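You operate a simulated robot arm through the tools that you are given. There is no shell and no other tool. Be economical: measure what you need, move in short steps, check, and stop when the job is done.

The job below is to be done with a simulated robot arm. You get a single attempt, and the scene is never put back.

JOB
Set up the blue card's job: clamp its blank in the vice, lay its clamp in the grey tray.
Fine: the clamps are in the table drawer; leave the rest in it and shut it again; the tray's middle bay. Where these are worked on the way, their far stop is far enough and under half their travel is too little: table drawer.

It is judged by the outcome, as a careful person would: the job done as asked, and still so three seconds after it is handed in. It fails if anything else is knocked over, pushed out of place, dropped, spilled or broken.

ROBOT AND FRAMES
A 7-joint arm with a two-finger parallel gripper on a trunk, on a base that drives. Base frame: it is fixed to the floor where the robot stands at the start and does not move with it; the origin is under the middle of the robot, x ahead of it, y to its left, z up; the surface under the hand at the start is at about z = 760. Lengths are in mm, angles in degrees, forces in N, time in s.
With the tool pointing down near the work surface it reaches from about 300 to 720 mm from the robot's upright axis, wherever it stands. Its first joint turns from -166.0 to 166.0 degrees. Places, roughly: kit [500, 200, 800]; step block (5x4x4 cm) [600, -300, 600]; table drawer [500, -200, 600]. Payload 3.43 kg.
The tool frame sits at the grasp point between the pads (the TCP): z along the fingers, y along the line on which they close. The tips reach 34 mm beyond it. The gripper opens to 128 mm. The fingers are 24 mm wide and 12 mm thick; the gripper's body (48 by 130 mm) begins 96 mm behind the TCP.
Orientation is told as [roll, pitch, yaw] about the base's x, y, z axes, in that order, counted from this pose: with the fingers straight down and closing along the base's y, the tool's x points along the base's -x, its y along +y and its z along -z.

CONTROLS
- The arm moves only by the tool servo_tool. Its argument "deltas" is a list of rows, each an object of numbers (a shift or turn left out is 0, a gripper value left out holds the last): "hand": the closure, from 0 (fully open) to 1 (shut); "dx", "dy", "dz": the shift along the tool's x, y, z in m; "rx", "ry", "rz": the turn, a rotation vector about the tool's x, y, z in degrees. In form: [{"hand": .., "dx": .., "dy": .., "dz": .., "rx": .., "ry": .., "rz": ..}, ...]. A call has 1 to 8 rows; each row is the pose to reach, as a shift and turn from the pose commanded when the call began, along the tool's axes at that moment. Rows are played at 5 a second. More than 50 mm and 8.6 degrees between two rows, or a gripper value outside its range, and nothing of the call is played. Where a pose cannot be reached the arm comes as near as it can. A force on the tool above 40 N (or 10 N above the force at the start of the call, whichever is more), or a blocked arm, ends the call early, and 0.2 s more pass. The fingers move at their own pace (about 108 mm/s each) and stop on an object; they squeeze with about 22 N. The grip force told is the motor's: it shows also when the fingers shut on nothing. Time passes only in rows, and 0.2 s behind the last, so rows that repeat a pose let the fingers close. The reply holds the time, the measured pose of the TCP, the force on the tool along the base axes, the opening and the grip force, in the units named above and with some noise, with the torque about the TCP (base axes, N m) and any sound that the robot's microphone picked up.
- Cameras (640 x 400 px; columns grow to the right, rows downward): "scene" is now at [-33.1, 113.6, 1420.4]; the picture's right is [-0.39, -0.92, 0.00], its down [-0.71, 0.30, -0.64] and it looks along [0.59, -0.25, -0.77] (base axes); focal length 261 px, centre (320, 200). "wrist" rides on the gripper at [76, -11, -160] in the tool frame; the picture's right is [0.15, 0.99, 0.00], its down [-0.88, 0.13, -0.46] and it looks along [-0.45, 0.07, 0.89] (tool axes); focal length 234 px, centre (320, 200). There is no depth. A picture from a camera that has moved, and an enlarged one, comes with that camera's place and axes in the base frame and with its lens. The place of the scene camera against the robot may be out by one fixed shift of up to 25 mm in any direction.
- get_image(camera): a new picture of that camera. The clock stands still meanwhile.
- move_column(by): slides the trunk up (or, below 0, down) by that many mm; the arm and the scene camera ride with it, the base frame stays. It gives what a move gives, with no picture.
- steer(legs): drives the robot by 1 to 6 legs, each [ahead, left, turn to the left] in mm, mm and degrees, along the robot's own axes; the way and the turn of a leg run together, so that a leg with both is an arc; at most 1500 mm and 180 degrees a leg. The arm and the cameras ride along, it lands a little off, and it stops where it bumps. It gives what a move gives.
- pan_tilt(pan, tilt): turns the head with the scene camera to pan (to the left, within 86 degrees either way) and tilt (down, from -29 to 69), counted from straight ahead of the robot. It gives what a move gives.
- close_up(camera, box): a new picture of the part [left, top, right, bottom] of that camera's present view, enlarged. The clock stands still meanwhile.
- hand_in(): hands the job in; it is judged then, once.

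Go step by step. Nothing tells you exact positions but the pictures and the camera data: compare them with the known pose of the tool, close in by small moves and look again before you grip or let go. The budget is 120 turns and 90 pictures, counting those below and the enlarged ones. Unless the task says otherwise, let go and move clear before handing in, and close with one line.

The tools are called after "Call:" as name(argument=value, ...) on one line, values as JSON. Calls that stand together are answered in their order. servo_tool: Moves the arm, as the interface text tells. Its arguments: {"type":"object","properties":{"deltas":{"type":"array","items":{"type":"object","properties":{"hand":{"type":"number"},"dx":{"type":"number"},"dy":{"type":"number"},"dz":{"type":"number"},"rx":{"type":"number"},"ry":{"type":"number"},"rz":{"type":"number"}}}}},"required":["deltas"]} The other tools are called the same way: move_column (by) slides the trunk up or down; steer (legs) drives the base; pan_tilt (pan, tilt) turns the head that bears the scene camera; get_image (camera) takes a picture; close_up (camera, box) takes an enlarged picture of a part of a camera's view; hand_in () hands the job in.

At the start:

```text
clock: 0.0
eef_pos: [394.2, -309.0, 1086.5]
ee_rot: [-0.1, 0.0, -0.1]
contact_force: [-0.3, -0.5, 0.0]
wrist_torque: [0.02, -0.02, -0.01]
gripper_width: 128.1
finger_force: 0.1
trunk travel left (down, up): [-150.0, 174.0]
robot x, y, heading: [-4.2, -2.1, 0.1]
head pan, tilt: [-22.7, 50.2]
```

scene: 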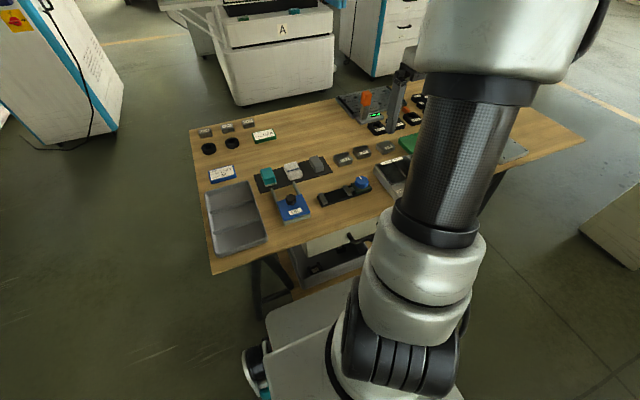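
wrist: 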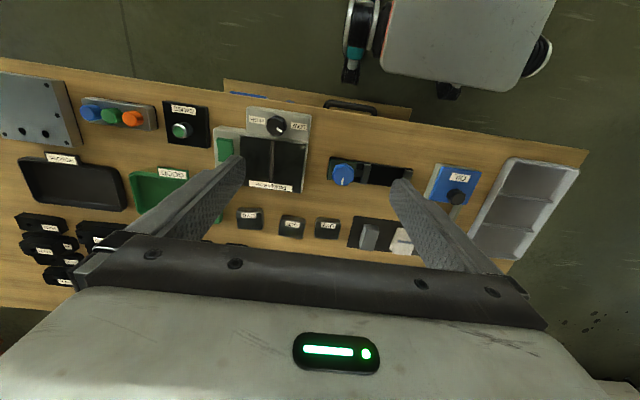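

I see a table with a grey tray, cards, a vice-like device, and a drawer beneath. I'll look closely at the cards and devices first.

Call:
close_up(camera="scene", box=[190, 110, 350, 210])

Call:
close_up(camera="scene", box=[300, 60, 460, 160])

Call:
close_up(camera="scene", box=[200, 160, 400, 285])

Call:
close_up(camera="wrist", box=[200, 80, 600, 280])

Call:
close_up(camera="wrist", box=[0, 60, 320, 300])

```text
4.00 times, centred on (270, 160) of scene
camera zoom: at [-33.1, 113.6, 1420.4], right [-0.39, -0.92, 0.0], down [-0.71, 0.3, -0.64], along [0.59, -0.25, -0.77], focal length 1044 px, centre (520, 360)
```

zoom: 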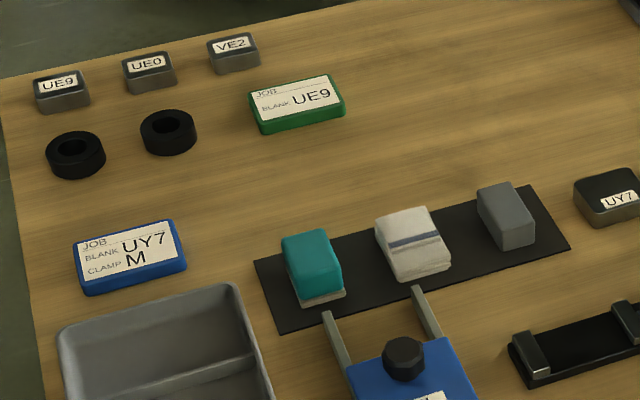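

```text
4.00 times, centred on (380, 110) of scene
camera zoom: at [-33.1, 113.6, 1420.4], right [-0.39, -0.92, 0.0], down [-0.71, 0.3, -0.64], along [0.59, -0.25, -0.77], focal length 1044 px, centre (80, 560)
```

zoom: 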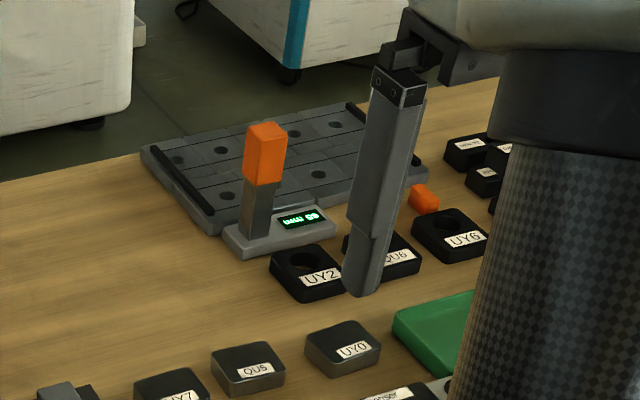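

```text
3.20 times, centred on (300, 222) of scene
camera zoom: at [-33.1, 113.6, 1420.4], right [-0.39, -0.92, 0.0], down [-0.71, 0.3, -0.64], along [0.59, -0.25, -0.77], focal length 835 px, centre (384, 128)
```

zoom: 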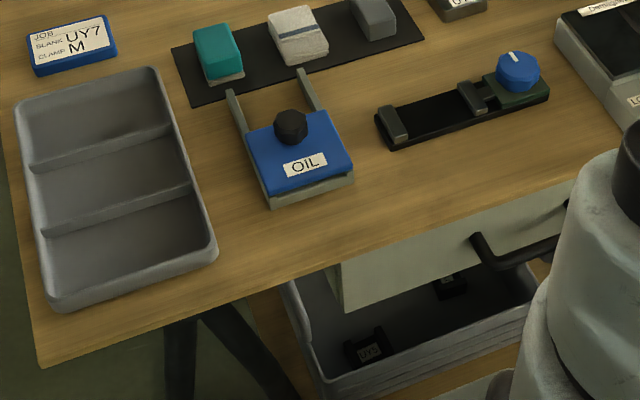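

```text
1.60 times, centred on (400, 180) of wrist
camera zoom: at [316.4, -320.0, 1245.8], right [-0.15, 0.99, 0.0], down [0.88, 0.13, 0.46], along [0.45, 0.07, -0.89], focal length 375 px, centre (192, 232)
```

zoom: 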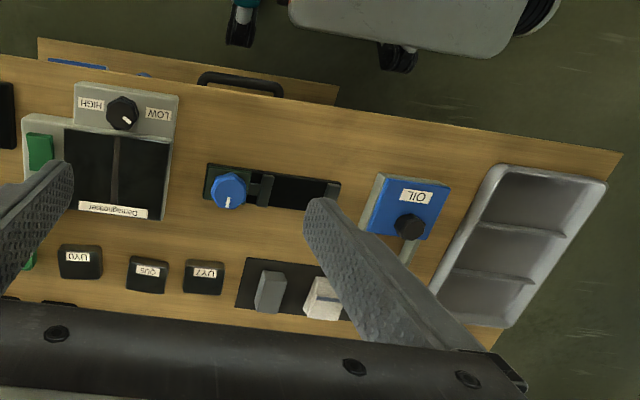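

```text
1.67 times, centred on (160, 180) of wrist
camera zoom: at [316.4, -320.0, 1245.8], right [-0.15, 0.99, 0.0], down [0.88, 0.13, 0.46], along [0.45, 0.07, -0.89], focal length 390 px, centre (587, 233)
```

zoom: 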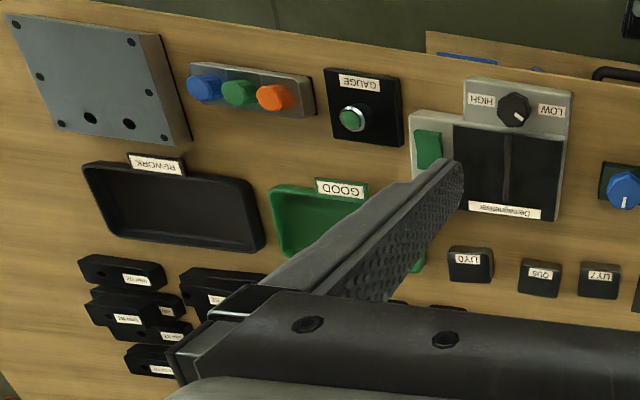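

The blue card asks for blank UY7 and clamp M. I'll back off to see the drawer and the rest of the table.

Call:
steer(legs=[[-350, 0, 0]])

Call:
pan_tilt(pan=-10, tilt=45)

Call:
get_image(camera="scene")

Call:
get_image(camera="wrist")

```text
clock: 2.3
eef_pos: [49.1, -307.0, 1085.6]
ee_rot: [0.0, 0.0, 0.8]
contact_force: [0.0, -0.5, 0.1]
wrist_torque: [0.0, 0.0, 0.02]
gripper_width: 128.0
finger_force: 0.0
trunk travel left (down, up): [-150.0, 174.0]
robot x, y, heading: [-349.5, 2.1, 0.8]
head pan, tilt: [-22.7, 50.2]
```

```text
clock: 3.0
eef_pos: [49.5, -306.7, 1086.0]
ee_rot: [0.1, 0.0, 0.8]
contact_force: [0.1, -0.5, 0.4]
wrist_torque: [-0.04, 0.02, -0.04]
gripper_width: 128.0
finger_force: 0.0
trunk travel left (down, up): [-150.0, 174.0]
robot x, y, heading: [-347.5, -2.6, 0.7]
head pan, tilt: [-10.0, 45.0]
```

```text
82 pictures are left
camera scene: at [-373.1, 126.6, 1427.5], right [-0.16, -0.99, 0.0], down [-0.7, 0.11, -0.71], along [0.7, -0.11, -0.71], focal length 261 px, centre (320, 200)
```

scene: 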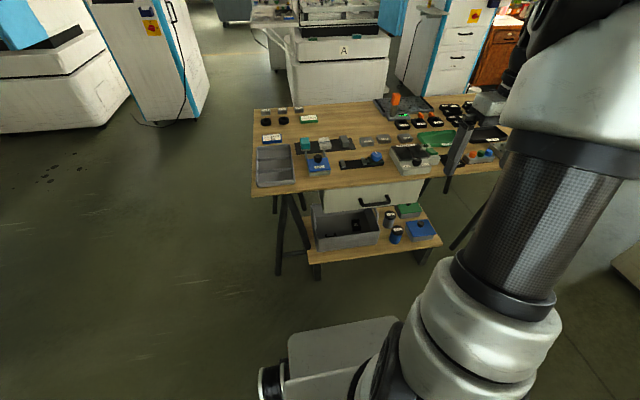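

```text
81 pictures are left
camera wrist: at [-26.6, -318.0, 1245.7], right [-0.16, 0.99, 0.0], down [0.88, 0.14, 0.46], along [0.45, 0.07, -0.89], focal length 234 px, centre (320, 200)
```

wrist: 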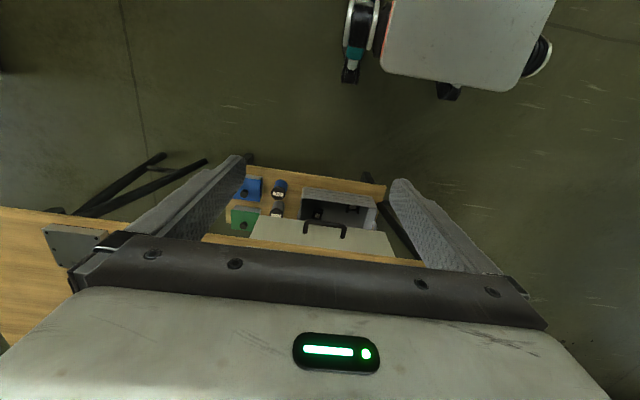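

Now I have a view of the drawer and the shelf below it. I'll enlarge them.

Call:
close_up(camera="scene", box=[240, 90, 400, 190])

Call:
close_up(camera="scene", box=[300, 165, 460, 265])

Call:
close_up(camera="scene", box=[320, 120, 420, 182])

```text
4.00 times, centred on (320, 140) of scene
camera zoom: at [-373.1, 126.6, 1427.5], right [-0.16, -0.99, 0.0], down [-0.7, 0.11, -0.71], along [0.7, -0.11, -0.71], focal length 1044 px, centre (320, 440)
```

zoom: 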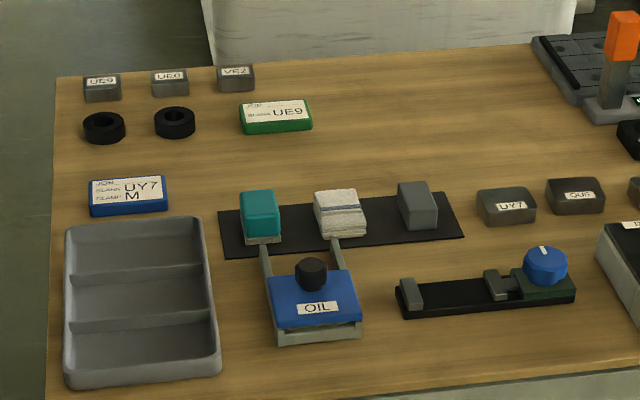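

```text
4.00 times, centred on (380, 215) of scene
camera zoom: at [-373.1, 126.6, 1427.5], right [-0.16, -0.99, 0.0], down [-0.7, 0.11, -0.71], along [0.7, -0.11, -0.71], focal length 1044 px, centre (80, 140)
```

zoom: 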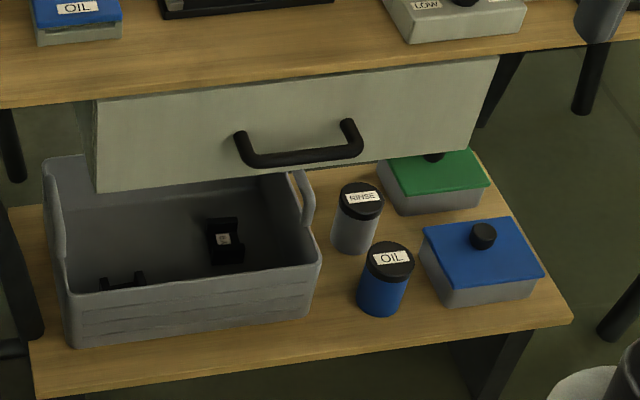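

```text
6.40 times, centred on (370, 151) of scene
camera zoom: at [-373.1, 126.6, 1427.5], right [-0.16, -0.99, 0.0], down [-0.7, 0.11, -0.71], along [0.7, -0.11, -0.71], focal length 1671 px, centre (0, 514)
```

zoom: 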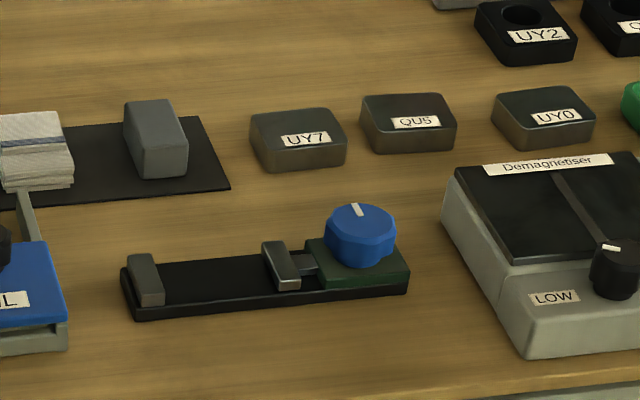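

Drawer handle is near [360, -230, 665], with the bar horizontal along y. I'll turn the tool to point forward with the fingers closing vertically, at a free place in front of the table.

Call:
servo_tool(deltas=[{"dx": -0.015, "rx": -4.9, "ry": -4.9, "rz": 4.9}, {"dx": -0.03, "rx": -9.8, "ry": -9.8, "rz": 9.8}, {"dx": -0.045, "rx": -14.7, "ry": -14.7, "rz": 14.7}, {"dx": -0.06, "rx": -19.6, "ry": -19.6, "rz": 19.6}, {"dx": -0.075, "rx": -24.5, "ry": -24.5, "rz": 24.5}, {"dx": -0.09, "rx": -29.4, "ry": -29.4, "rz": 29.4}, {"dx": -0.105, "rx": -34.3, "ry": -34.3, "rz": 34.3}, {"dx": -0.12, "rx": -39.2, "ry": -39.2, "rz": 39.2}])

Call:
servo_tool(deltas=[{"rx": -4.9, "ry": -4.9, "rz": 4.9}, {"rx": -9.8, "ry": -9.8, "rz": 9.8}, {"rx": -14.7, "ry": -14.7, "rz": 14.7}, {"rx": -19.6, "ry": -19.6, "rz": 19.6}, {"rx": -24.5, "ry": -24.5, "rz": 24.5}, {"rx": -30.1, "ry": -30.1, "rz": 30.1}, {"rx": -30.1, "ry": -30.1, "rz": 30.1}])

```text
clock: 4.8
eef_pos: [169.2, -307.8, 1085.2]
ee_rot: [52.0, -19.0, -51.2]
contact_force: [0.0, -0.4, 0.6]
wrist_torque: [0.01, 0.01, 0.02]
gripper_width: 128.1
finger_force: 0.1
trunk travel left (down, up): [-150.0, 174.0]
robot x, y, heading: [-347.2, -3.1, 0.8]
head pan, tilt: [-10.0, 45.0]
```

```text
refused: row 6 steps farther than a row can; nothing moved
```

The turn works so far; I'll finish it in smaller steps.

Call:
servo_tool(deltas=[{"rx": -4.9, "ry": -4.9, "rz": 4.9}, {"rx": -9.8, "ry": -9.8, "rz": 9.8}, {"rx": -14.7, "ry": -14.7, "rz": 14.7}, {"rx": -19.6, "ry": -19.6, "rz": 19.6}, {"rx": -24.5, "ry": -24.5, "rz": 24.5}, {"rx": -29.4, "ry": -29.4, "rz": 29.4}, {"rx": -30.1, "ry": -30.1, "rz": 30.1}])

Call:
get_image(camera="scene")

Call:
get_image(camera="wrist")

```text
clock: 6.4
eef_pos: [169.5, -304.2, 1085.9]
ee_rot: [90.0, 0.2, -89.3]
contact_force: [0.4, 0.2, 0.2]
wrist_torque: [0.01, -0.01, -0.01]
gripper_width: 128.1
finger_force: 0.0
trunk travel left (down, up): [-150.0, 174.0]
robot x, y, heading: [-344.3, -3.7, 0.7]
head pan, tilt: [-10.0, 45.0]
```

```text
77 pictures are left
camera scene: at [-373.1, 126.6, 1427.5], right [-0.16, -0.99, 0.0], down [-0.7, 0.11, -0.71], along [0.7, -0.11, -0.71], focal length 261 px, centre (320, 200)
```

scene: 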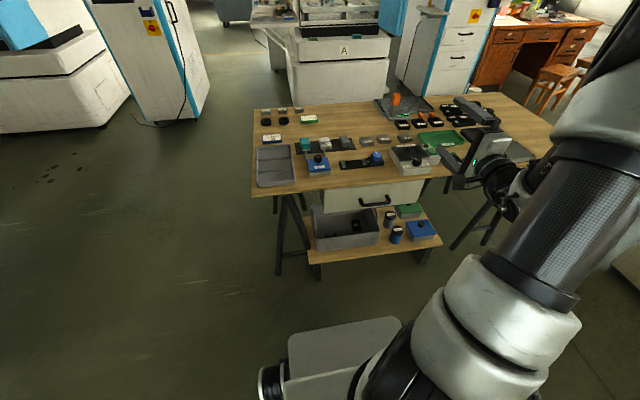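

```text
76 pictures are left
camera wrist: at [8.3, -231.1, 1074.2], right [0.0, 0.15, 0.99], down [-0.45, -0.89, 0.13], along [0.9, -0.44, 0.07], focal length 234 px, centre (320, 200)
```

wrist: 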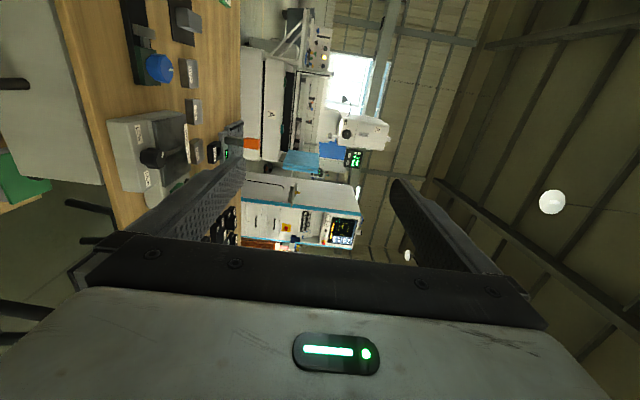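

The tool now points forward. I'll lower it to handle height, still in front of the drawer.

Call:
servo_tool(deltas=[{"dy": -0.048, "dx": 0.01, "hand": 0.5}, {"dy": -0.096, "dx": 0.02}, {"dy": -0.144, "dx": 0.03}, {"dy": -0.192, "dx": 0.04}, {"dy": -0.24, "dx": 0.05}, {"dy": -0.288, "dx": 0.06}, {"dy": -0.336, "dx": 0.07}, {"dy": -0.384, "dx": 0.077}])

Call:
get_image(camera="wrist")

Call:
get_image(camera="scene")

```text
clock: 8.2
eef_pos: [169.5, -228.2, 701.3]
ee_rot: [90.0, 0.0, -89.2]
contact_force: [-0.1, 1.1, 0.5]
wrist_torque: [-0.01, -0.02, 0.05]
gripper_width: 64.0
finger_force: 0.1
trunk travel left (down, up): [-150.0, 174.0]
robot x, y, heading: [-347.7, -1.8, 0.8]
head pan, tilt: [-10.0, 45.0]
```

```text
75 pictures are left
camera wrist: at [7.9, -155.3, 689.8], right [0.0, 0.15, 0.99], down [-0.44, -0.89, 0.13], along [0.9, -0.44, 0.07], focal length 234 px, centre (320, 200)
```

wrist: 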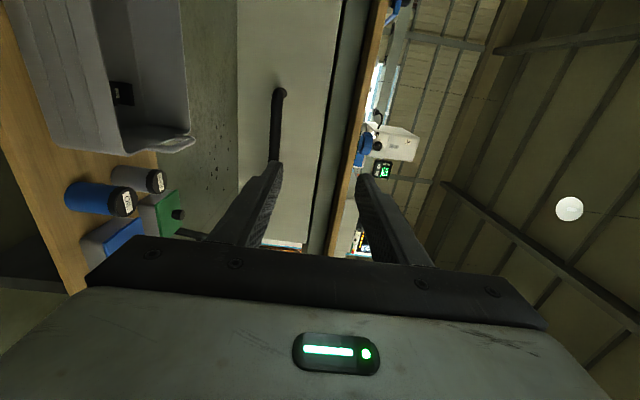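

```text
74 pictures are left
camera scene: at [-373.2, 126.7, 1427.6], right [-0.16, -0.99, 0.0], down [-0.7, 0.11, -0.71], along [0.7, -0.11, -0.71], focal length 261 px, centre (320, 200)
```

scene: 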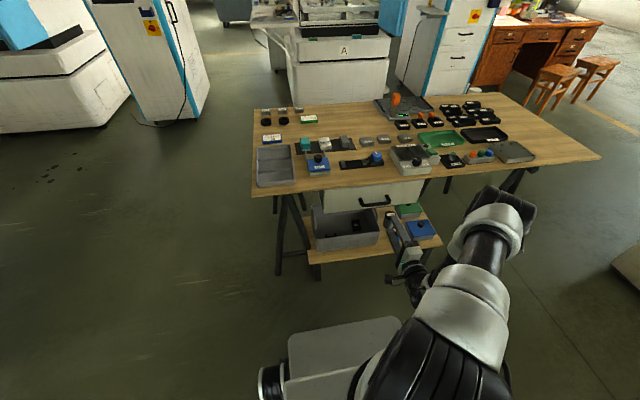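

The handle lies near z 635. I'll lower to it and close half of the distance.

Call:
servo_tool(deltas=[{"dy": -0.033}, {"dy": -0.065}, {"dy": -0.065, "dz": 0.04}, {"dy": -0.065, "dz": 0.08}, {"dy": -0.065, "dz": 0.12}])

Call:
get_image(camera="wrist")

Call:
close_up(camera="scene", box=[320, 170, 420, 232])

```text
clock: 9.4
eef_pos: [290.5, -221.3, 635.7]
ee_rot: [90.1, 0.1, -89.2]
contact_force: [0.0, -0.1, 0.4]
wrist_torque: [0.03, 0.03, 0.01]
gripper_width: 64.0
finger_force: 0.1
trunk travel left (down, up): [-150.0, 174.0]
robot x, y, heading: [-348.2, -0.0, 0.6]
head pan, tilt: [-10.0, 45.0]
```

```text
73 pictures are left
camera wrist: at [129.6, -149.5, 624.5], right [0.0, 0.15, 0.99], down [-0.44, -0.89, 0.13], along [0.9, -0.44, 0.07], focal length 234 px, centre (320, 200)
```

wrist: 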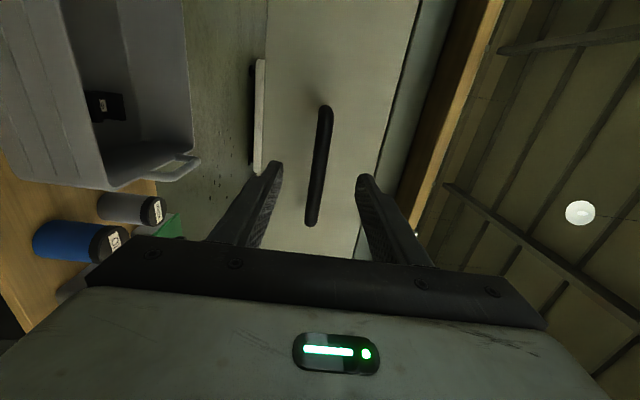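

```text
6.40 times, centred on (370, 201) of scene
camera zoom: at [-373.2, 126.6, 1427.5], right [-0.16, -0.99, 0.0], down [-0.7, 0.11, -0.71], along [0.7, -0.11, -0.71], focal length 1671 px, centre (0, 194)
```

zoom: 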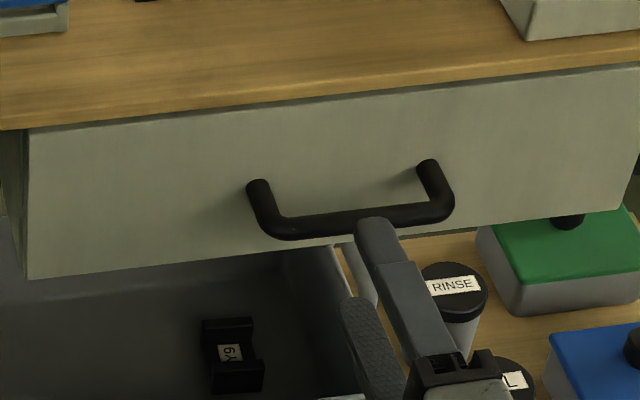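

The bar is centred between the fingers. I'll advance 60 mm and close on it.

Call:
servo_tool(deltas=[{"dz": 0.02}, {"dz": 0.04}, {"dz": 0.055}, {"dz": 0.055, "hand": 1}, {"dz": 0.055, "hand": 1}, {"dz": 0.055, "hand": 1}])

Call:
get_image(camera="wrist")

```text
clock: 10.8
eef_pos: [345.9, -223.4, 635.9]
ee_rot: [90.0, -0.1, -89.2]
contact_force: [-0.3, 0.5, 3.2]
wrist_torque: [-0.01, -0.11, -0.05]
gripper_width: 15.6
finger_force: 44.9
trunk travel left (down, up): [-150.0, 174.0]
robot x, y, heading: [-347.4, -0.5, 0.6]
head pan, tilt: [-10.0, 45.0]
```

```text
71 pictures are left
camera wrist: at [184.1, -149.6, 623.5], right [0.0, 0.15, 0.99], down [-0.44, -0.89, 0.13], along [0.9, -0.44, 0.07], focal length 234 px, centre (320, 200)
```

wrist: 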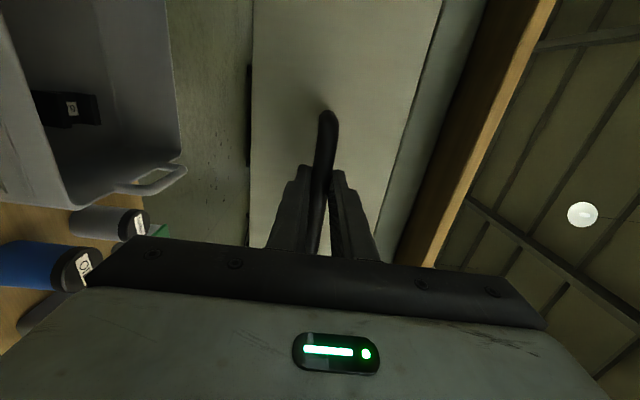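

The handle is gripped. Pulling the drawer straight out.

Call:
servo_tool(deltas=[{"dz": -0.02}, {"dz": -0.045}, {"dz": -0.07}, {"dz": -0.095}, {"dz": -0.12}, {"dz": -0.145}, {"dz": -0.17}, {"dz": -0.195}])

Call:
get_image(camera="scene")

```text
clock: 12.6
eef_pos: [150.2, -223.9, 634.7]
ee_rot: [89.7, 0.2, -88.8]
contact_force: [-1.8, 33.6, -8.3]
wrist_torque: [-0.1, 0.15, 0.52]
gripper_width: 16.1
finger_force: 45.1
trunk travel left (down, up): [-150.0, 174.0]
robot x, y, heading: [-347.0, -2.0, 0.7]
head pan, tilt: [-10.0, 45.0]
```

```text
70 pictures are left
camera scene: at [-372.7, 128.1, 1427.3], right [-0.16, -0.99, 0.0], down [-0.7, 0.11, -0.71], along [0.7, -0.11, -0.71], focal length 261 px, centre (320, 200)
```

scene: 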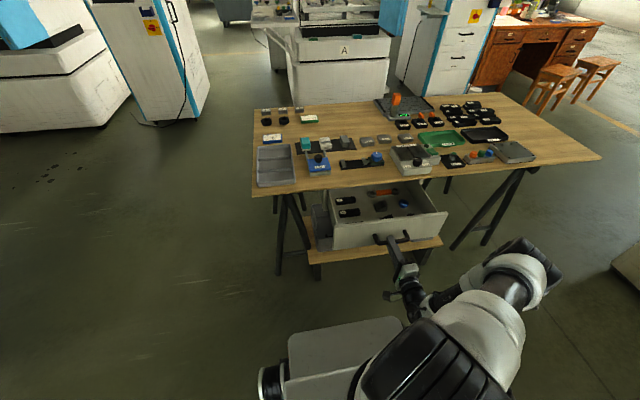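

Drawer is out about 195 mm. Continue to its stop, easing the side force.

Call:
servo_tool(deltas=[{"dx": 0.003, "dz": -0.01}, {"dx": 0.003, "dz": -0.025}, {"dx": 0.003, "dz": -0.04}, {"dx": 0.004, "dz": -0.055}, {"dx": 0.004, "dz": -0.07}, {"dx": 0.004, "dz": -0.085}])

Call:
get_image(camera="scene")

```text
clock: 14.0
eef_pos: [63.3, -224.7, 634.2]
ee_rot: [89.5, 0.1, -89.2]
contact_force: [-1.8, 20.6, -21.6]
wrist_torque: [0.0, 0.36, -0.72]
gripper_width: 15.7
finger_force: 44.8
trunk travel left (down, up): [-150.0, 174.0]
robot x, y, heading: [-349.9, 0.1, 0.7]
head pan, tilt: [-10.0, 45.0]
```

```text
69 pictures are left
camera scene: at [-372.0, 127.0, 1427.4], right [-0.16, -0.99, 0.0], down [-0.7, 0.11, -0.71], along [0.7, -0.11, -0.71], focal length 261 px, centre (320, 200)
```

scene: 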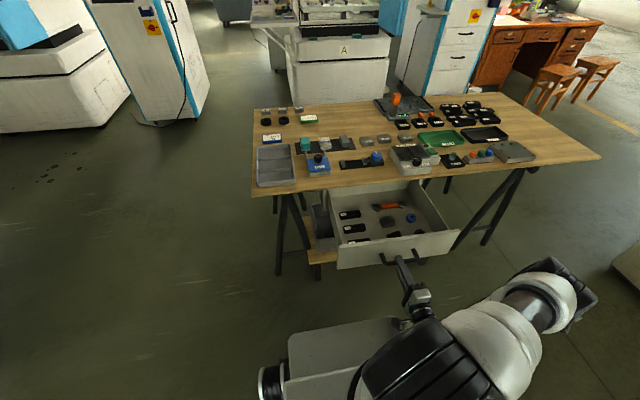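

I'll check whether the contents are all visible before pulling further.

Call:
close_up(camera="scene", box=[320, 175, 470, 269])

```text
4.26 times, centred on (395, 222) of scene
camera zoom: at [-372.0, 127.0, 1427.4], right [-0.16, -0.99, 0.0], down [-0.7, 0.11, -0.71], along [0.7, -0.11, -0.71], focal length 1111 px, centre (1, 106)
```

zoom: 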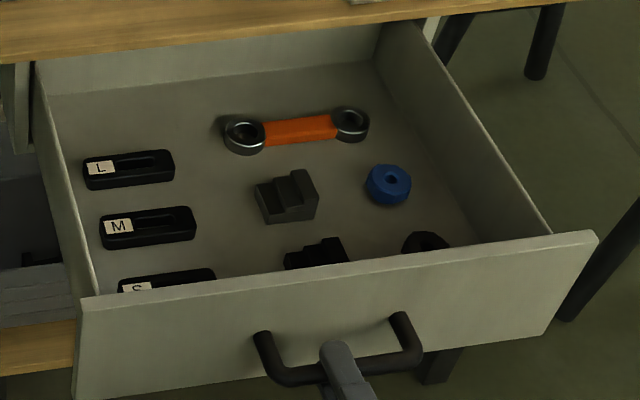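

The drawer is open with L, M and S clamps on the left side. I'll release the handle and back off with the base.

Call:
servo_tool(deltas=[{"hand": 0.5}, {"hand": 0.5}, {"hand": 0.5}])

Call:
steer(legs=[[-150, 0, 0]])

Call:
servo_tool(deltas=[{"dy": 0.04}, {"dy": 0.085}, {"dy": 0.13}, {"dy": 0.175}, {"dy": 0.215, "rx": 8.0}, {"dy": 0.255, "rx": 16}, {"dy": 0.285, "rx": 24}, {"dy": 0.305, "rx": 32}])

Call:
servo_tool(deltas=[{"rx": 8.3}, {"rx": 16.6}, {"rx": 24.9}, {"rx": 33.2}, {"rx": 41.5}, {"rx": 49.8}, {"rx": 58}])

Call:
get_image(camera="scene")

```text
clock: 14.8
eef_pos: [64.0, -225.2, 637.5]
ee_rot: [89.9, 0.0, -89.3]
contact_force: [-0.6, -0.2, -0.5]
wrist_torque: [-0.01, 0.01, -0.02]
gripper_width: 63.8
finger_force: 0.1
trunk travel left (down, up): [-150.0, 174.0]
robot x, y, heading: [-347.7, -2.4, 0.8]
head pan, tilt: [-10.0, 45.0]
```

```text
clock: 16.2
eef_pos: [-88.0, -226.4, 637.7]
ee_rot: [90.1, 0.0, -89.3]
contact_force: [0.1, 0.7, -0.5]
wrist_torque: [-0.03, 0.01, -0.01]
gripper_width: 63.9
finger_force: 0.1
trunk travel left (down, up): [-150.0, 174.0]
robot x, y, heading: [-499.8, -3.3, 0.5]
head pan, tilt: [-10.0, 45.0]
```

```text
clock: 18.0
eef_pos: [-88.6, -230.7, 943.4]
ee_rot: [57.9, 0.1, -89.5]
contact_force: [0.4, 0.0, -0.5]
wrist_torque: [0.02, -0.03, 0.01]
gripper_width: 64.1
finger_force: 0.0
trunk travel left (down, up): [-150.0, 174.0]
robot x, y, heading: [-497.0, -0.9, 0.9]
head pan, tilt: [-10.0, 45.0]
```

```text
clock: 19.6
eef_pos: [-86.7, -227.6, 944.0]
ee_rot: [-0.1, -0.3, -89.4]
contact_force: [-0.7, 0.2, -0.5]
wrist_torque: [0.04, 0.01, -0.01]
gripper_width: 63.8
finger_force: 0.1
trunk travel left (down, up): [-150.0, 174.0]
robot x, y, heading: [-502.2, -4.6, 0.8]
head pan, tilt: [-10.0, 45.0]
```

```text
67 pictures are left
camera scene: at [-525.0, 124.7, 1427.5], right [-0.16, -0.99, 0.0], down [-0.7, 0.11, -0.71], along [0.7, -0.11, -0.71], focal length 261 px, centre (320, 200)
```

scene: 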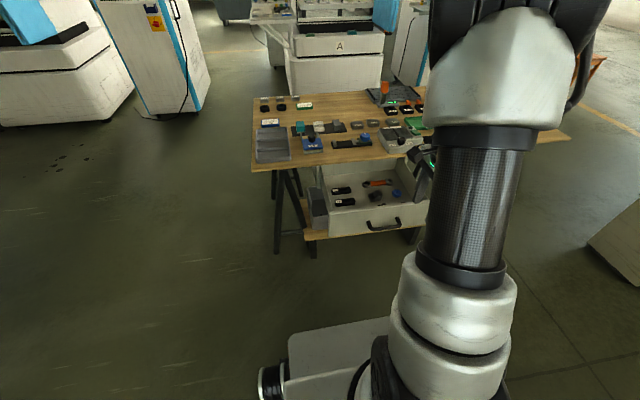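

Now forward again and over the clamp M for a close look.

Call:
steer(legs=[[180, 0, 0]])

Call:
servo_tool(deltas=[{"dx": 0.025, "dy": 0.03}, {"dx": 0.05, "dy": 0.065}, {"dx": 0.08, "dy": 0.1}, {"dx": 0.1, "dy": 0.135}, {"dx": 0.1, "dy": 0.165}, {"dx": 0.1, "dy": 0.165, "dz": 0.04}, {"dx": 0.1, "dy": 0.165, "dz": 0.08}, {"dx": 0.1, "dy": 0.165, "dz": 0.12}])

Call:
get_image(camera="wrist")

Call:
get_image(camera="scene")

```text
clock: 21.1
eef_pos: [90.9, -225.4, 942.2]
ee_rot: [0.1, 0.0, -89.3]
contact_force: [-0.1, -0.4, -0.4]
wrist_torque: [0.01, -0.01, 0.0]
gripper_width: 64.0
finger_force: 0.0
trunk travel left (down, up): [-150.0, 174.0]
robot x, y, heading: [-321.3, -4.5, 0.7]
head pan, tilt: [-10.0, 45.0]
```

```text
clock: 22.9
eef_pos: [253.7, -124.6, 820.6]
ee_rot: [0.0, 0.1, -89.4]
contact_force: [0.1, 0.2, 0.5]
wrist_torque: [0.01, -0.02, -0.02]
gripper_width: 63.9
finger_force: 0.0
trunk travel left (down, up): [-150.0, 174.0]
robot x, y, heading: [-319.7, -6.7, 0.8]
head pan, tilt: [-10.0, 45.0]
```

```text
66 pictures are left
camera wrist: at [239.5, -48.1, 980.9], right [0.99, 0.16, 0.0], down [0.14, -0.88, 0.46], along [0.07, -0.45, -0.89], focal length 234 px, centre (320, 200)
```

wrist: 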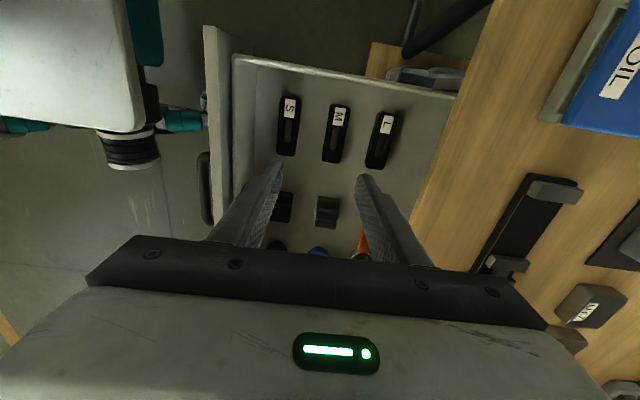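

```text
65 pictures are left
camera scene: at [-346.2, 126.7, 1427.6], right [-0.16, -0.99, 0.0], down [-0.7, 0.12, -0.71], along [0.7, -0.12, -0.71], focal length 261 px, centre (320, 200)
```

scene: 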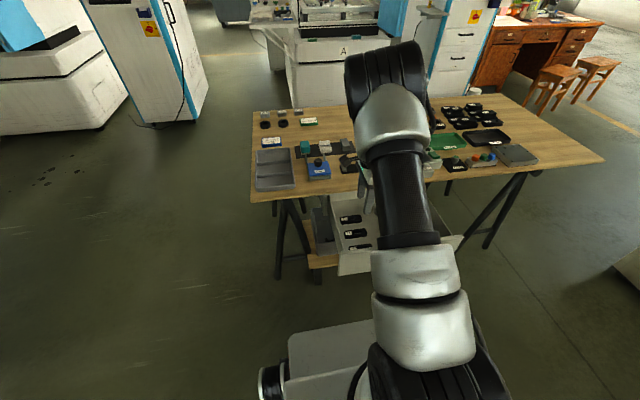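

M is near [276, -119]. I'll line up and descend partway.

Call:
servo_tool(deltas=[{"dx": 0.006, "dy": 0.022}, {"dx": 0.006, "dy": 0.022, "dz": 0.04}, {"dx": 0.006, "dy": 0.022, "dz": 0.08}, {"dx": 0.006, "dy": 0.022, "dz": 0.12}, {"dx": 0.006, "dy": 0.022, "dz": 0.155}])

Call:
get_image(camera="wrist")

```text
clock: 24.1
eef_pos: [278.9, -116.9, 667.0]
ee_rot: [0.1, 0.1, -89.4]
contact_force: [0.3, -1.1, 1.0]
wrist_torque: [0.0, -0.02, -0.02]
gripper_width: 64.2
finger_force: 0.0
trunk travel left (down, up): [-150.0, 174.0]
robot x, y, heading: [-320.7, -4.8, 0.6]
head pan, tilt: [-10.0, 45.0]
```

```text
64 pictures are left
camera wrist: at [266.2, -41.6, 826.7], right [0.99, 0.16, 0.0], down [0.14, -0.88, 0.46], along [0.07, -0.45, -0.89], focal length 234 px, centre (320, 200)
```

wrist: 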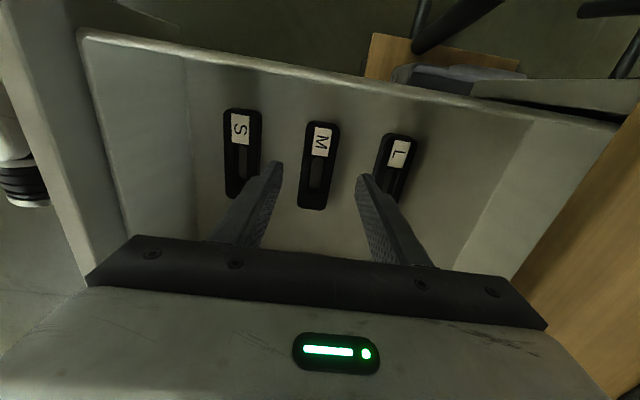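

Clamp top is at about z 593. Descending to grip it.

Call:
servo_tool(deltas=[{"dx": -0.004, "dy": -0.002, "dz": 0.02}, {"dx": -0.004, "dy": -0.002, "dz": 0.036}, {"dx": -0.004, "dy": -0.002, "dz": 0.048}])

Call:
get_image(camera="wrist")

```text
clock: 24.9
eef_pos: [278.9, -120.8, 625.7]
ee_rot: [0.6, -0.1, -89.5]
contact_force: [-0.1, 1.5, 38.9]
wrist_torque: [0.17, 1.45, -0.1]
gripper_width: 64.4
finger_force: 0.0
trunk travel left (down, up): [-150.0, 174.0]
robot x, y, heading: [-322.1, 1.1, 0.7]
head pan, tilt: [-10.0, 45.0]
```

```text
63 pictures are left
camera wrist: at [264.3, -45.6, 784.6], right [0.99, 0.16, 0.01], down [0.14, -0.88, 0.46], along [0.08, -0.45, -0.89], focal length 234 px, centre (320, 200)
```

wrist: 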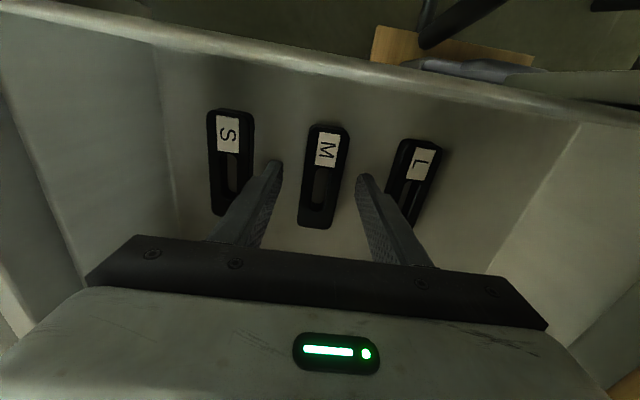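

The tips have reached the drawer floor. I'll lift 4 mm and close on M.

Call:
servo_tool(deltas=[{"dz": -0.01}, {"dz": -0.01, "hand": 1}, {"dz": -0.01, "hand": 1}, {"dz": -0.01, "hand": 1}])

Call:
get_image(camera="wrist")

```text
clock: 25.9
eef_pos: [275.3, -122.2, 628.8]
ee_rot: [0.0, 0.1, -89.3]
contact_force: [-0.7, -0.6, -2.9]
wrist_torque: [-0.02, -0.02, 0.01]
gripper_width: 31.7
finger_force: 21.7
trunk travel left (down, up): [-150.0, 174.0]
robot x, y, heading: [-319.7, -1.1, 0.9]
head pan, tilt: [-10.0, 45.0]
```

```text
62 pictures are left
camera wrist: at [262.1, -46.1, 788.3], right [0.99, 0.16, 0.0], down [0.14, -0.88, 0.46], along [0.07, -0.45, -0.89], focal length 234 px, centre (320, 200)
```

wrist: 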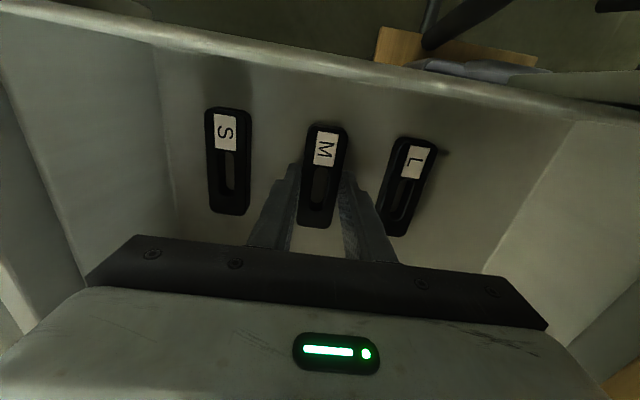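

Clamp M is gripped. Lifting it clear of the drawer.

Call:
servo_tool(deltas=[{"dz": -0.03}, {"dz": -0.07}, {"dz": -0.115}, {"dz": -0.16}, {"dz": -0.205}, {"dz": -0.25}, {"dz": -0.29}, {"dz": -0.32}])

Call:
get_image(camera="wrist")

Call:
get_image(camera="scene")

```text
clock: 27.7
eef_pos: [272.5, -120.8, 950.2]
ee_rot: [0.0, 0.0, -89.4]
contact_force: [0.1, -1.1, -3.4]
wrist_torque: [0.0, 0.01, 0.0]
gripper_width: 31.7
finger_force: 21.5
trunk travel left (down, up): [-150.0, 174.0]
robot x, y, heading: [-321.7, -7.1, 0.4]
head pan, tilt: [-10.0, 45.0]
```

```text
61 pictures are left
camera wrist: at [259.3, -45.8, 1109.9], right [0.99, 0.16, 0.0], down [0.14, -0.88, 0.46], along [0.07, -0.45, -0.89], focal length 234 px, centre (320, 200)
```

wrist: 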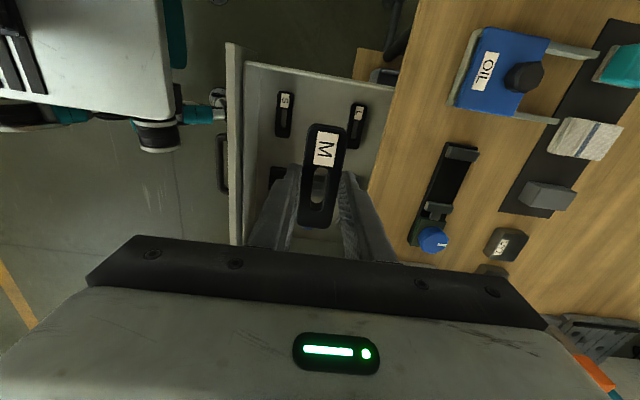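

```text
60 pictures are left
camera scene: at [-345.9, 126.6, 1427.5], right [-0.16, -0.99, 0.0], down [-0.7, 0.12, -0.71], along [0.7, -0.12, -0.71], focal length 261 px, centre (320, 200)
```

scene: 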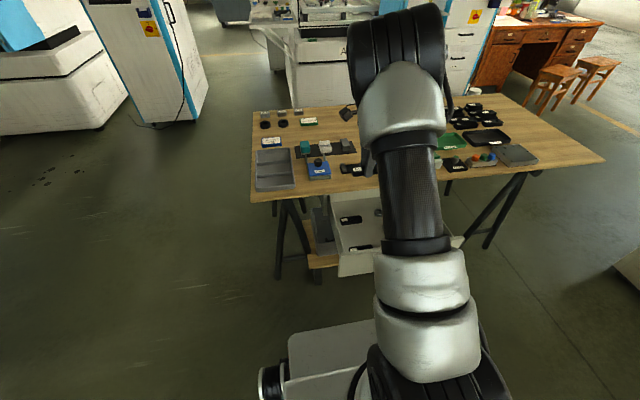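

Clamp is held. Drive left and ahead so that the tray is in reach, keeping clear of the open drawer.

Call:
steer(legs=[[0, 340, 0], [170, 0, 0]])

Call:
get_image(camera="wrist")

Call:
get_image(camera="scene")

```text
clock: 32.6
eef_pos: [440.3, 213.6, 951.6]
ee_rot: [-0.1, 0.1, -89.7]
contact_force: [-0.3, -0.4, -2.8]
wrist_torque: [0.03, -0.02, 0.0]
gripper_width: 31.7
finger_force: 21.8
trunk travel left (down, up): [-150.0, 174.0]
robot x, y, heading: [-150.1, 335.9, 0.1]
head pan, tilt: [-10.0, 45.0]
```

```text
59 pictures are left
camera wrist: at [428.4, 290.5, 1109.4], right [0.99, 0.15, 0.0], down [0.13, -0.88, 0.46], along [0.07, -0.45, -0.89], focal length 234 px, centre (320, 200)
```

wrist: 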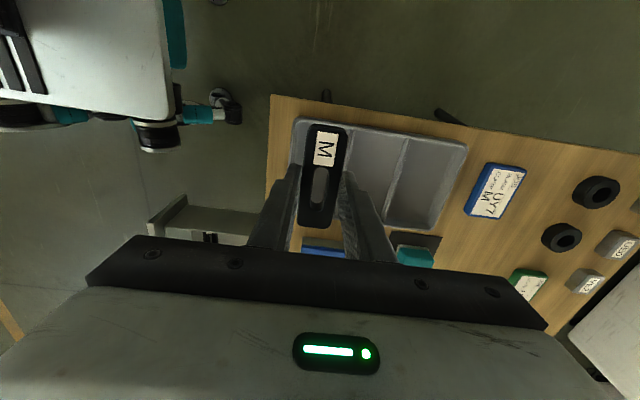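

```text
58 pictures are left
camera scene: at [-176.1, 465.9, 1427.5], right [-0.17, -0.99, 0.0], down [-0.7, 0.12, -0.71], along [0.7, -0.12, -0.71], focal length 261 px, centre (320, 200)
```

scene: 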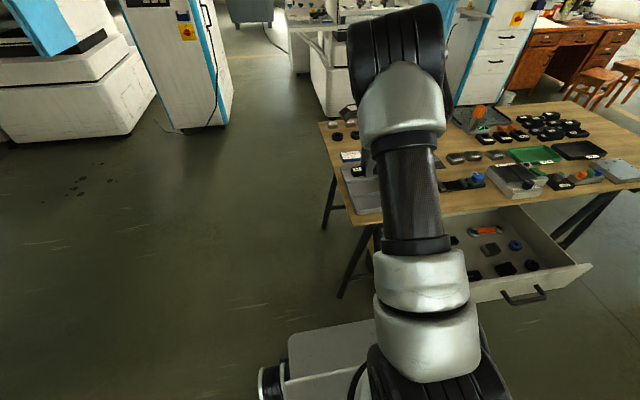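

The tray's middle bay is centred near [521, 178]. Moving above it and looking again.

Call:
servo_tool(deltas=[{"dy": 0.04, "dx": -0.018}, {"dy": 0.081, "dx": -0.036}, {"dy": 0.081, "dx": -0.036, "dz": 0.04}, {"dy": 0.081, "dx": -0.036, "dz": 0.075}])

Call:
get_image(camera="wrist")

Call:
close_up(camera="scene", box=[300, 120, 440, 220])

```text
clock: 33.6
eef_pos: [521.6, 179.6, 873.8]
ee_rot: [0.1, 0.1, -89.7]
contact_force: [-0.3, 0.3, -2.7]
wrist_torque: [0.01, -0.03, 0.0]
gripper_width: 31.6
finger_force: 21.8
trunk travel left (down, up): [-150.0, 174.0]
robot x, y, heading: [-152.7, 333.9, 0.4]
head pan, tilt: [-10.0, 45.0]
```

```text
57 pictures are left
camera wrist: at [509.2, 255.8, 1034.1], right [0.99, 0.15, 0.0], down [0.13, -0.88, 0.45], along [0.07, -0.45, -0.89], focal length 234 px, centre (320, 200)
```

wrist: 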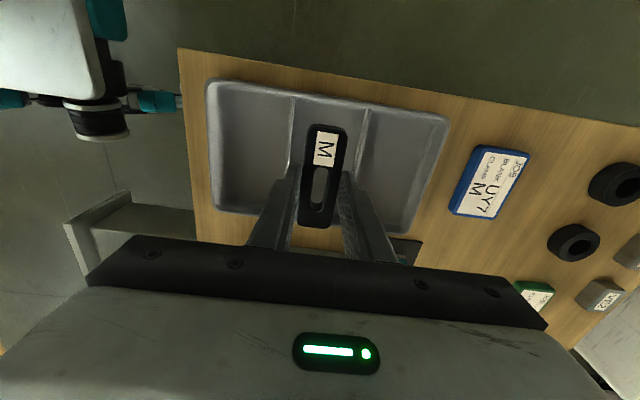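

```text
4.00 times, centred on (370, 170) of scene
camera zoom: at [-176.1, 465.9, 1427.6], right [-0.17, -0.99, 0.0], down [-0.7, 0.12, -0.71], along [0.7, -0.12, -0.71], focal length 1044 px, centre (120, 320)
```

zoom: 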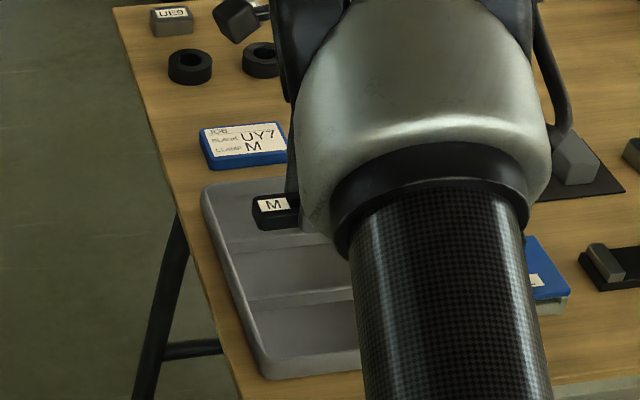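

Aligned with the middle bay. Lowering until it touches down.

Call:
servo_tool(deltas=[{"dx": -0.006, "dy": 0.001, "dz": 0.03}, {"dx": -0.006, "dy": 0.001, "dz": 0.05}, {"dx": -0.006, "dy": 0.001, "dz": 0.06}, {"dx": -0.006, "dy": 0.001, "dz": 0.065}])

Call:
get_image(camera="wrist")

```text
clock: 34.6
eef_pos: [524.9, 172.9, 810.5]
ee_rot: [-0.1, 0.1, -89.7]
contact_force: [-0.6, 0.4, -2.8]
wrist_torque: [-0.03, 0.04, -0.02]
gripper_width: 31.6
finger_force: 22.3
trunk travel left (down, up): [-150.0, 174.0]
robot x, y, heading: [-153.7, 338.8, 0.4]
head pan, tilt: [-10.0, 45.0]
```

```text
55 pictures are left
camera wrist: at [511.3, 249.0, 969.8], right [0.99, 0.15, 0.0], down [0.13, -0.88, 0.46], along [0.07, -0.45, -0.89], focal length 234 px, centre (320, 200)
```

wrist: 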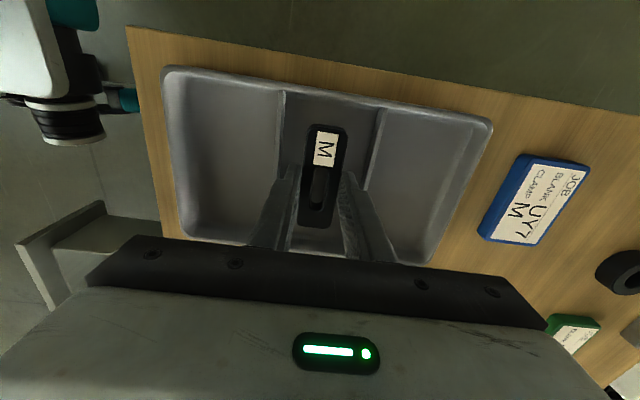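

Still in free air and well centred; going down in small steps.

Call:
servo_tool(deltas=[{"dz": 0.004}, {"dz": 0.008}, {"dz": 0.011}, {"dz": 0.014}, {"dz": 0.017}, {"dz": 0.02}])

```text
clock: 36.0
eef_pos: [527.3, 172.7, 799.3]
ee_rot: [0.6, -0.1, -89.7]
contact_force: [-4.3, 0.6, 14.8]
wrist_torque: [0.21, 0.49, 0.02]
gripper_width: 31.7
finger_force: 21.8
trunk travel left (down, up): [-150.0, 174.0]
robot x, y, heading: [-153.5, 336.1, 0.5]
head pan, tilt: [-10.0, 45.0]
stopped in row 6: the force on the tool passed its limit at 43 N (the readings are from after the stop); the commanded pose is now the measured one
```

Touched down. Open just a little, lift away and check.

Call:
servo_tool(deltas=[{"dz": -0.001, "hand": 0.67}, {"dz": -0.001, "hand": 0.67}, {"dz": -0.02}, {"dz": -0.06}, {"dz": -0.1}, {"dz": -0.14}])

Call:
get_image(camera="wrist")

```text
clock: 37.4
eef_pos: [524.9, 172.5, 934.3]
ee_rot: [0.4, -0.1, -89.7]
contact_force: [1.4, -0.5, -1.1]
wrist_torque: [0.02, 0.0, -0.01]
gripper_width: 42.1
finger_force: 0.0
trunk travel left (down, up): [-150.0, 174.0]
robot x, y, heading: [-149.0, 337.2, 0.2]
head pan, tilt: [-10.0, 45.0]
```

```text
54 pictures are left
camera wrist: at [510.8, 248.5, 1093.8], right [0.99, 0.15, 0.01], down [0.13, -0.88, 0.46], along [0.07, -0.45, -0.89], focal length 234 px, centre (320, 200)
```

wrist: 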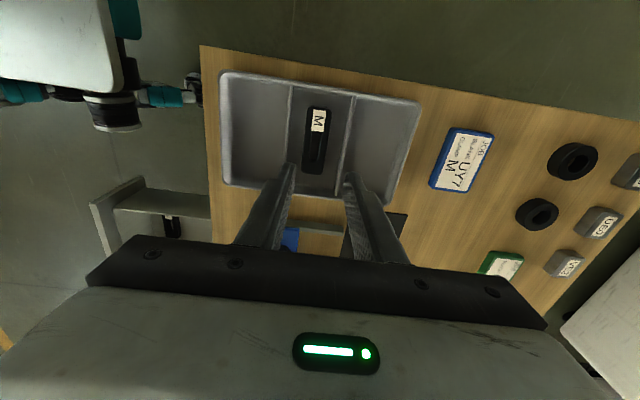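

Clamp M lies in the middle bay. Now I go back in front of the drawer and turn the tool forward to shut it.

Call:
steer(legs=[[-350, 0, 0], [0, -338, 0]])

Call:
servo_tool(deltas=[{"hand": 0.5, "dy": -0.03, "rx": -8.3, "dx": -0.007}, {"dy": -0.06, "rx": -16.6, "dx": -0.015}, {"dy": -0.09, "rx": -24.9, "dx": -0.022}, {"dy": -0.12, "rx": -33.2, "dx": -0.03}, {"dy": -0.15, "rx": -41.5, "dx": -0.037}, {"dy": -0.18, "rx": -49.8, "dx": -0.045}, {"dy": -0.21, "rx": -58.1, "dx": -0.052}, {"dy": -0.24, "rx": -66.4, "dx": -0.06}])

Call:
servo_tool(deltas=[{"rx": -8}, {"rx": -16}, {"rx": -23.8}])

Call:
get_image(camera="scene")

```text
clock: 43.0
eef_pos: [181.2, -160.4, 934.2]
ee_rot: [0.5, -0.1, -89.2]
contact_force: [-0.8, 0.2, -0.9]
wrist_torque: [0.0, -0.01, -0.02]
gripper_width: 42.0
finger_force: 0.1
trunk travel left (down, up): [-150.0, 174.0]
robot x, y, heading: [-493.7, -1.2, 0.8]
head pan, tilt: [-10.0, 45.0]
```

```text
clock: 44.8
eef_pos: [-52.8, -222.0, 930.2]
ee_rot: [67.0, -0.2, -89.3]
contact_force: [1.1, 0.4, -1.3]
wrist_torque: [0.01, 0.03, -0.01]
gripper_width: 63.9
finger_force: 0.0
trunk travel left (down, up): [-150.0, 174.0]
robot x, y, heading: [-494.6, 0.3, 1.0]
head pan, tilt: [-10.0, 45.0]
```

```text
clock: 45.6
eef_pos: [-55.5, -222.0, 933.5]
ee_rot: [90.7, -0.1, -89.3]
contact_force: [0.2, -0.3, -0.3]
wrist_torque: [-0.02, 0.0, 0.0]
gripper_width: 63.8
finger_force: 0.1
trunk travel left (down, up): [-150.0, 174.0]
robot x, y, heading: [-493.0, -2.2, 1.1]
head pan, tilt: [-10.0, 45.0]
```

```text
53 pictures are left
camera scene: at [-520.9, 129.0, 1427.7], right [-0.16, -0.99, 0.0], down [-0.7, 0.11, -0.71], along [0.7, -0.11, -0.71], focal length 261 px, centre (320, 200)
```

scene: 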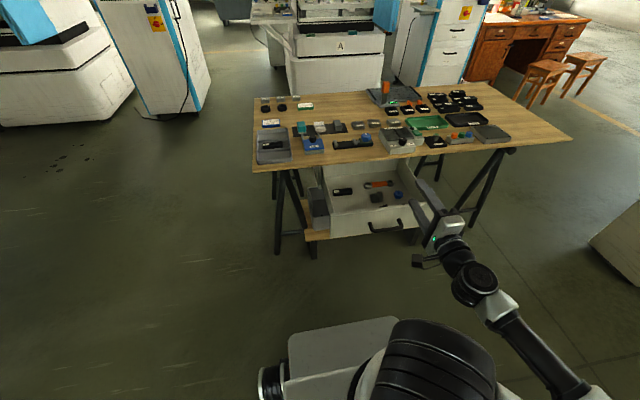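

Lowering to handle height in front of the drawer.

Call:
servo_tool(deltas=[{"dy": -0.045}, {"dy": -0.09}, {"dy": -0.135}, {"dy": -0.18}, {"dy": -0.225}, {"dy": -0.265}, {"dy": -0.296}])

Call:
get_image(camera="wrist")

```text
clock: 47.2
eef_pos: [-52.0, -223.8, 639.9]
ee_rot: [90.7, -0.1, -89.3]
contact_force: [0.1, -0.4, 0.4]
wrist_torque: [0.05, 0.01, 0.01]
gripper_width: 64.1
finger_force: 0.1
trunk travel left (down, up): [-150.0, 174.0]
robot x, y, heading: [-495.5, 1.7, 0.9]
head pan, tilt: [-10.0, 45.0]
```

```text
52 pictures are left
camera wrist: at [-212.5, -148.7, 625.0], right [-0.01, 0.15, 0.99], down [-0.45, -0.89, 0.13], along [0.89, -0.44, 0.08], focal length 234 px, centre (320, 200)
```

wrist: 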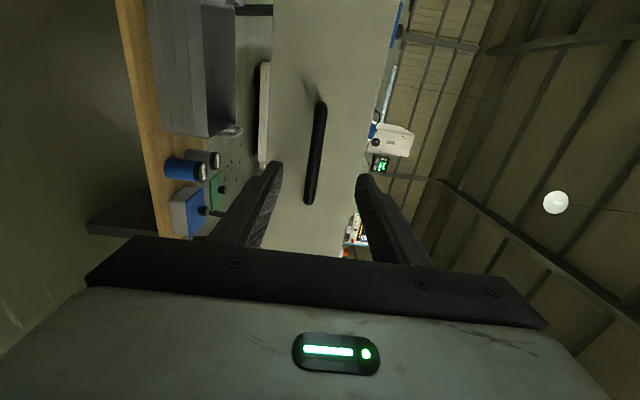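

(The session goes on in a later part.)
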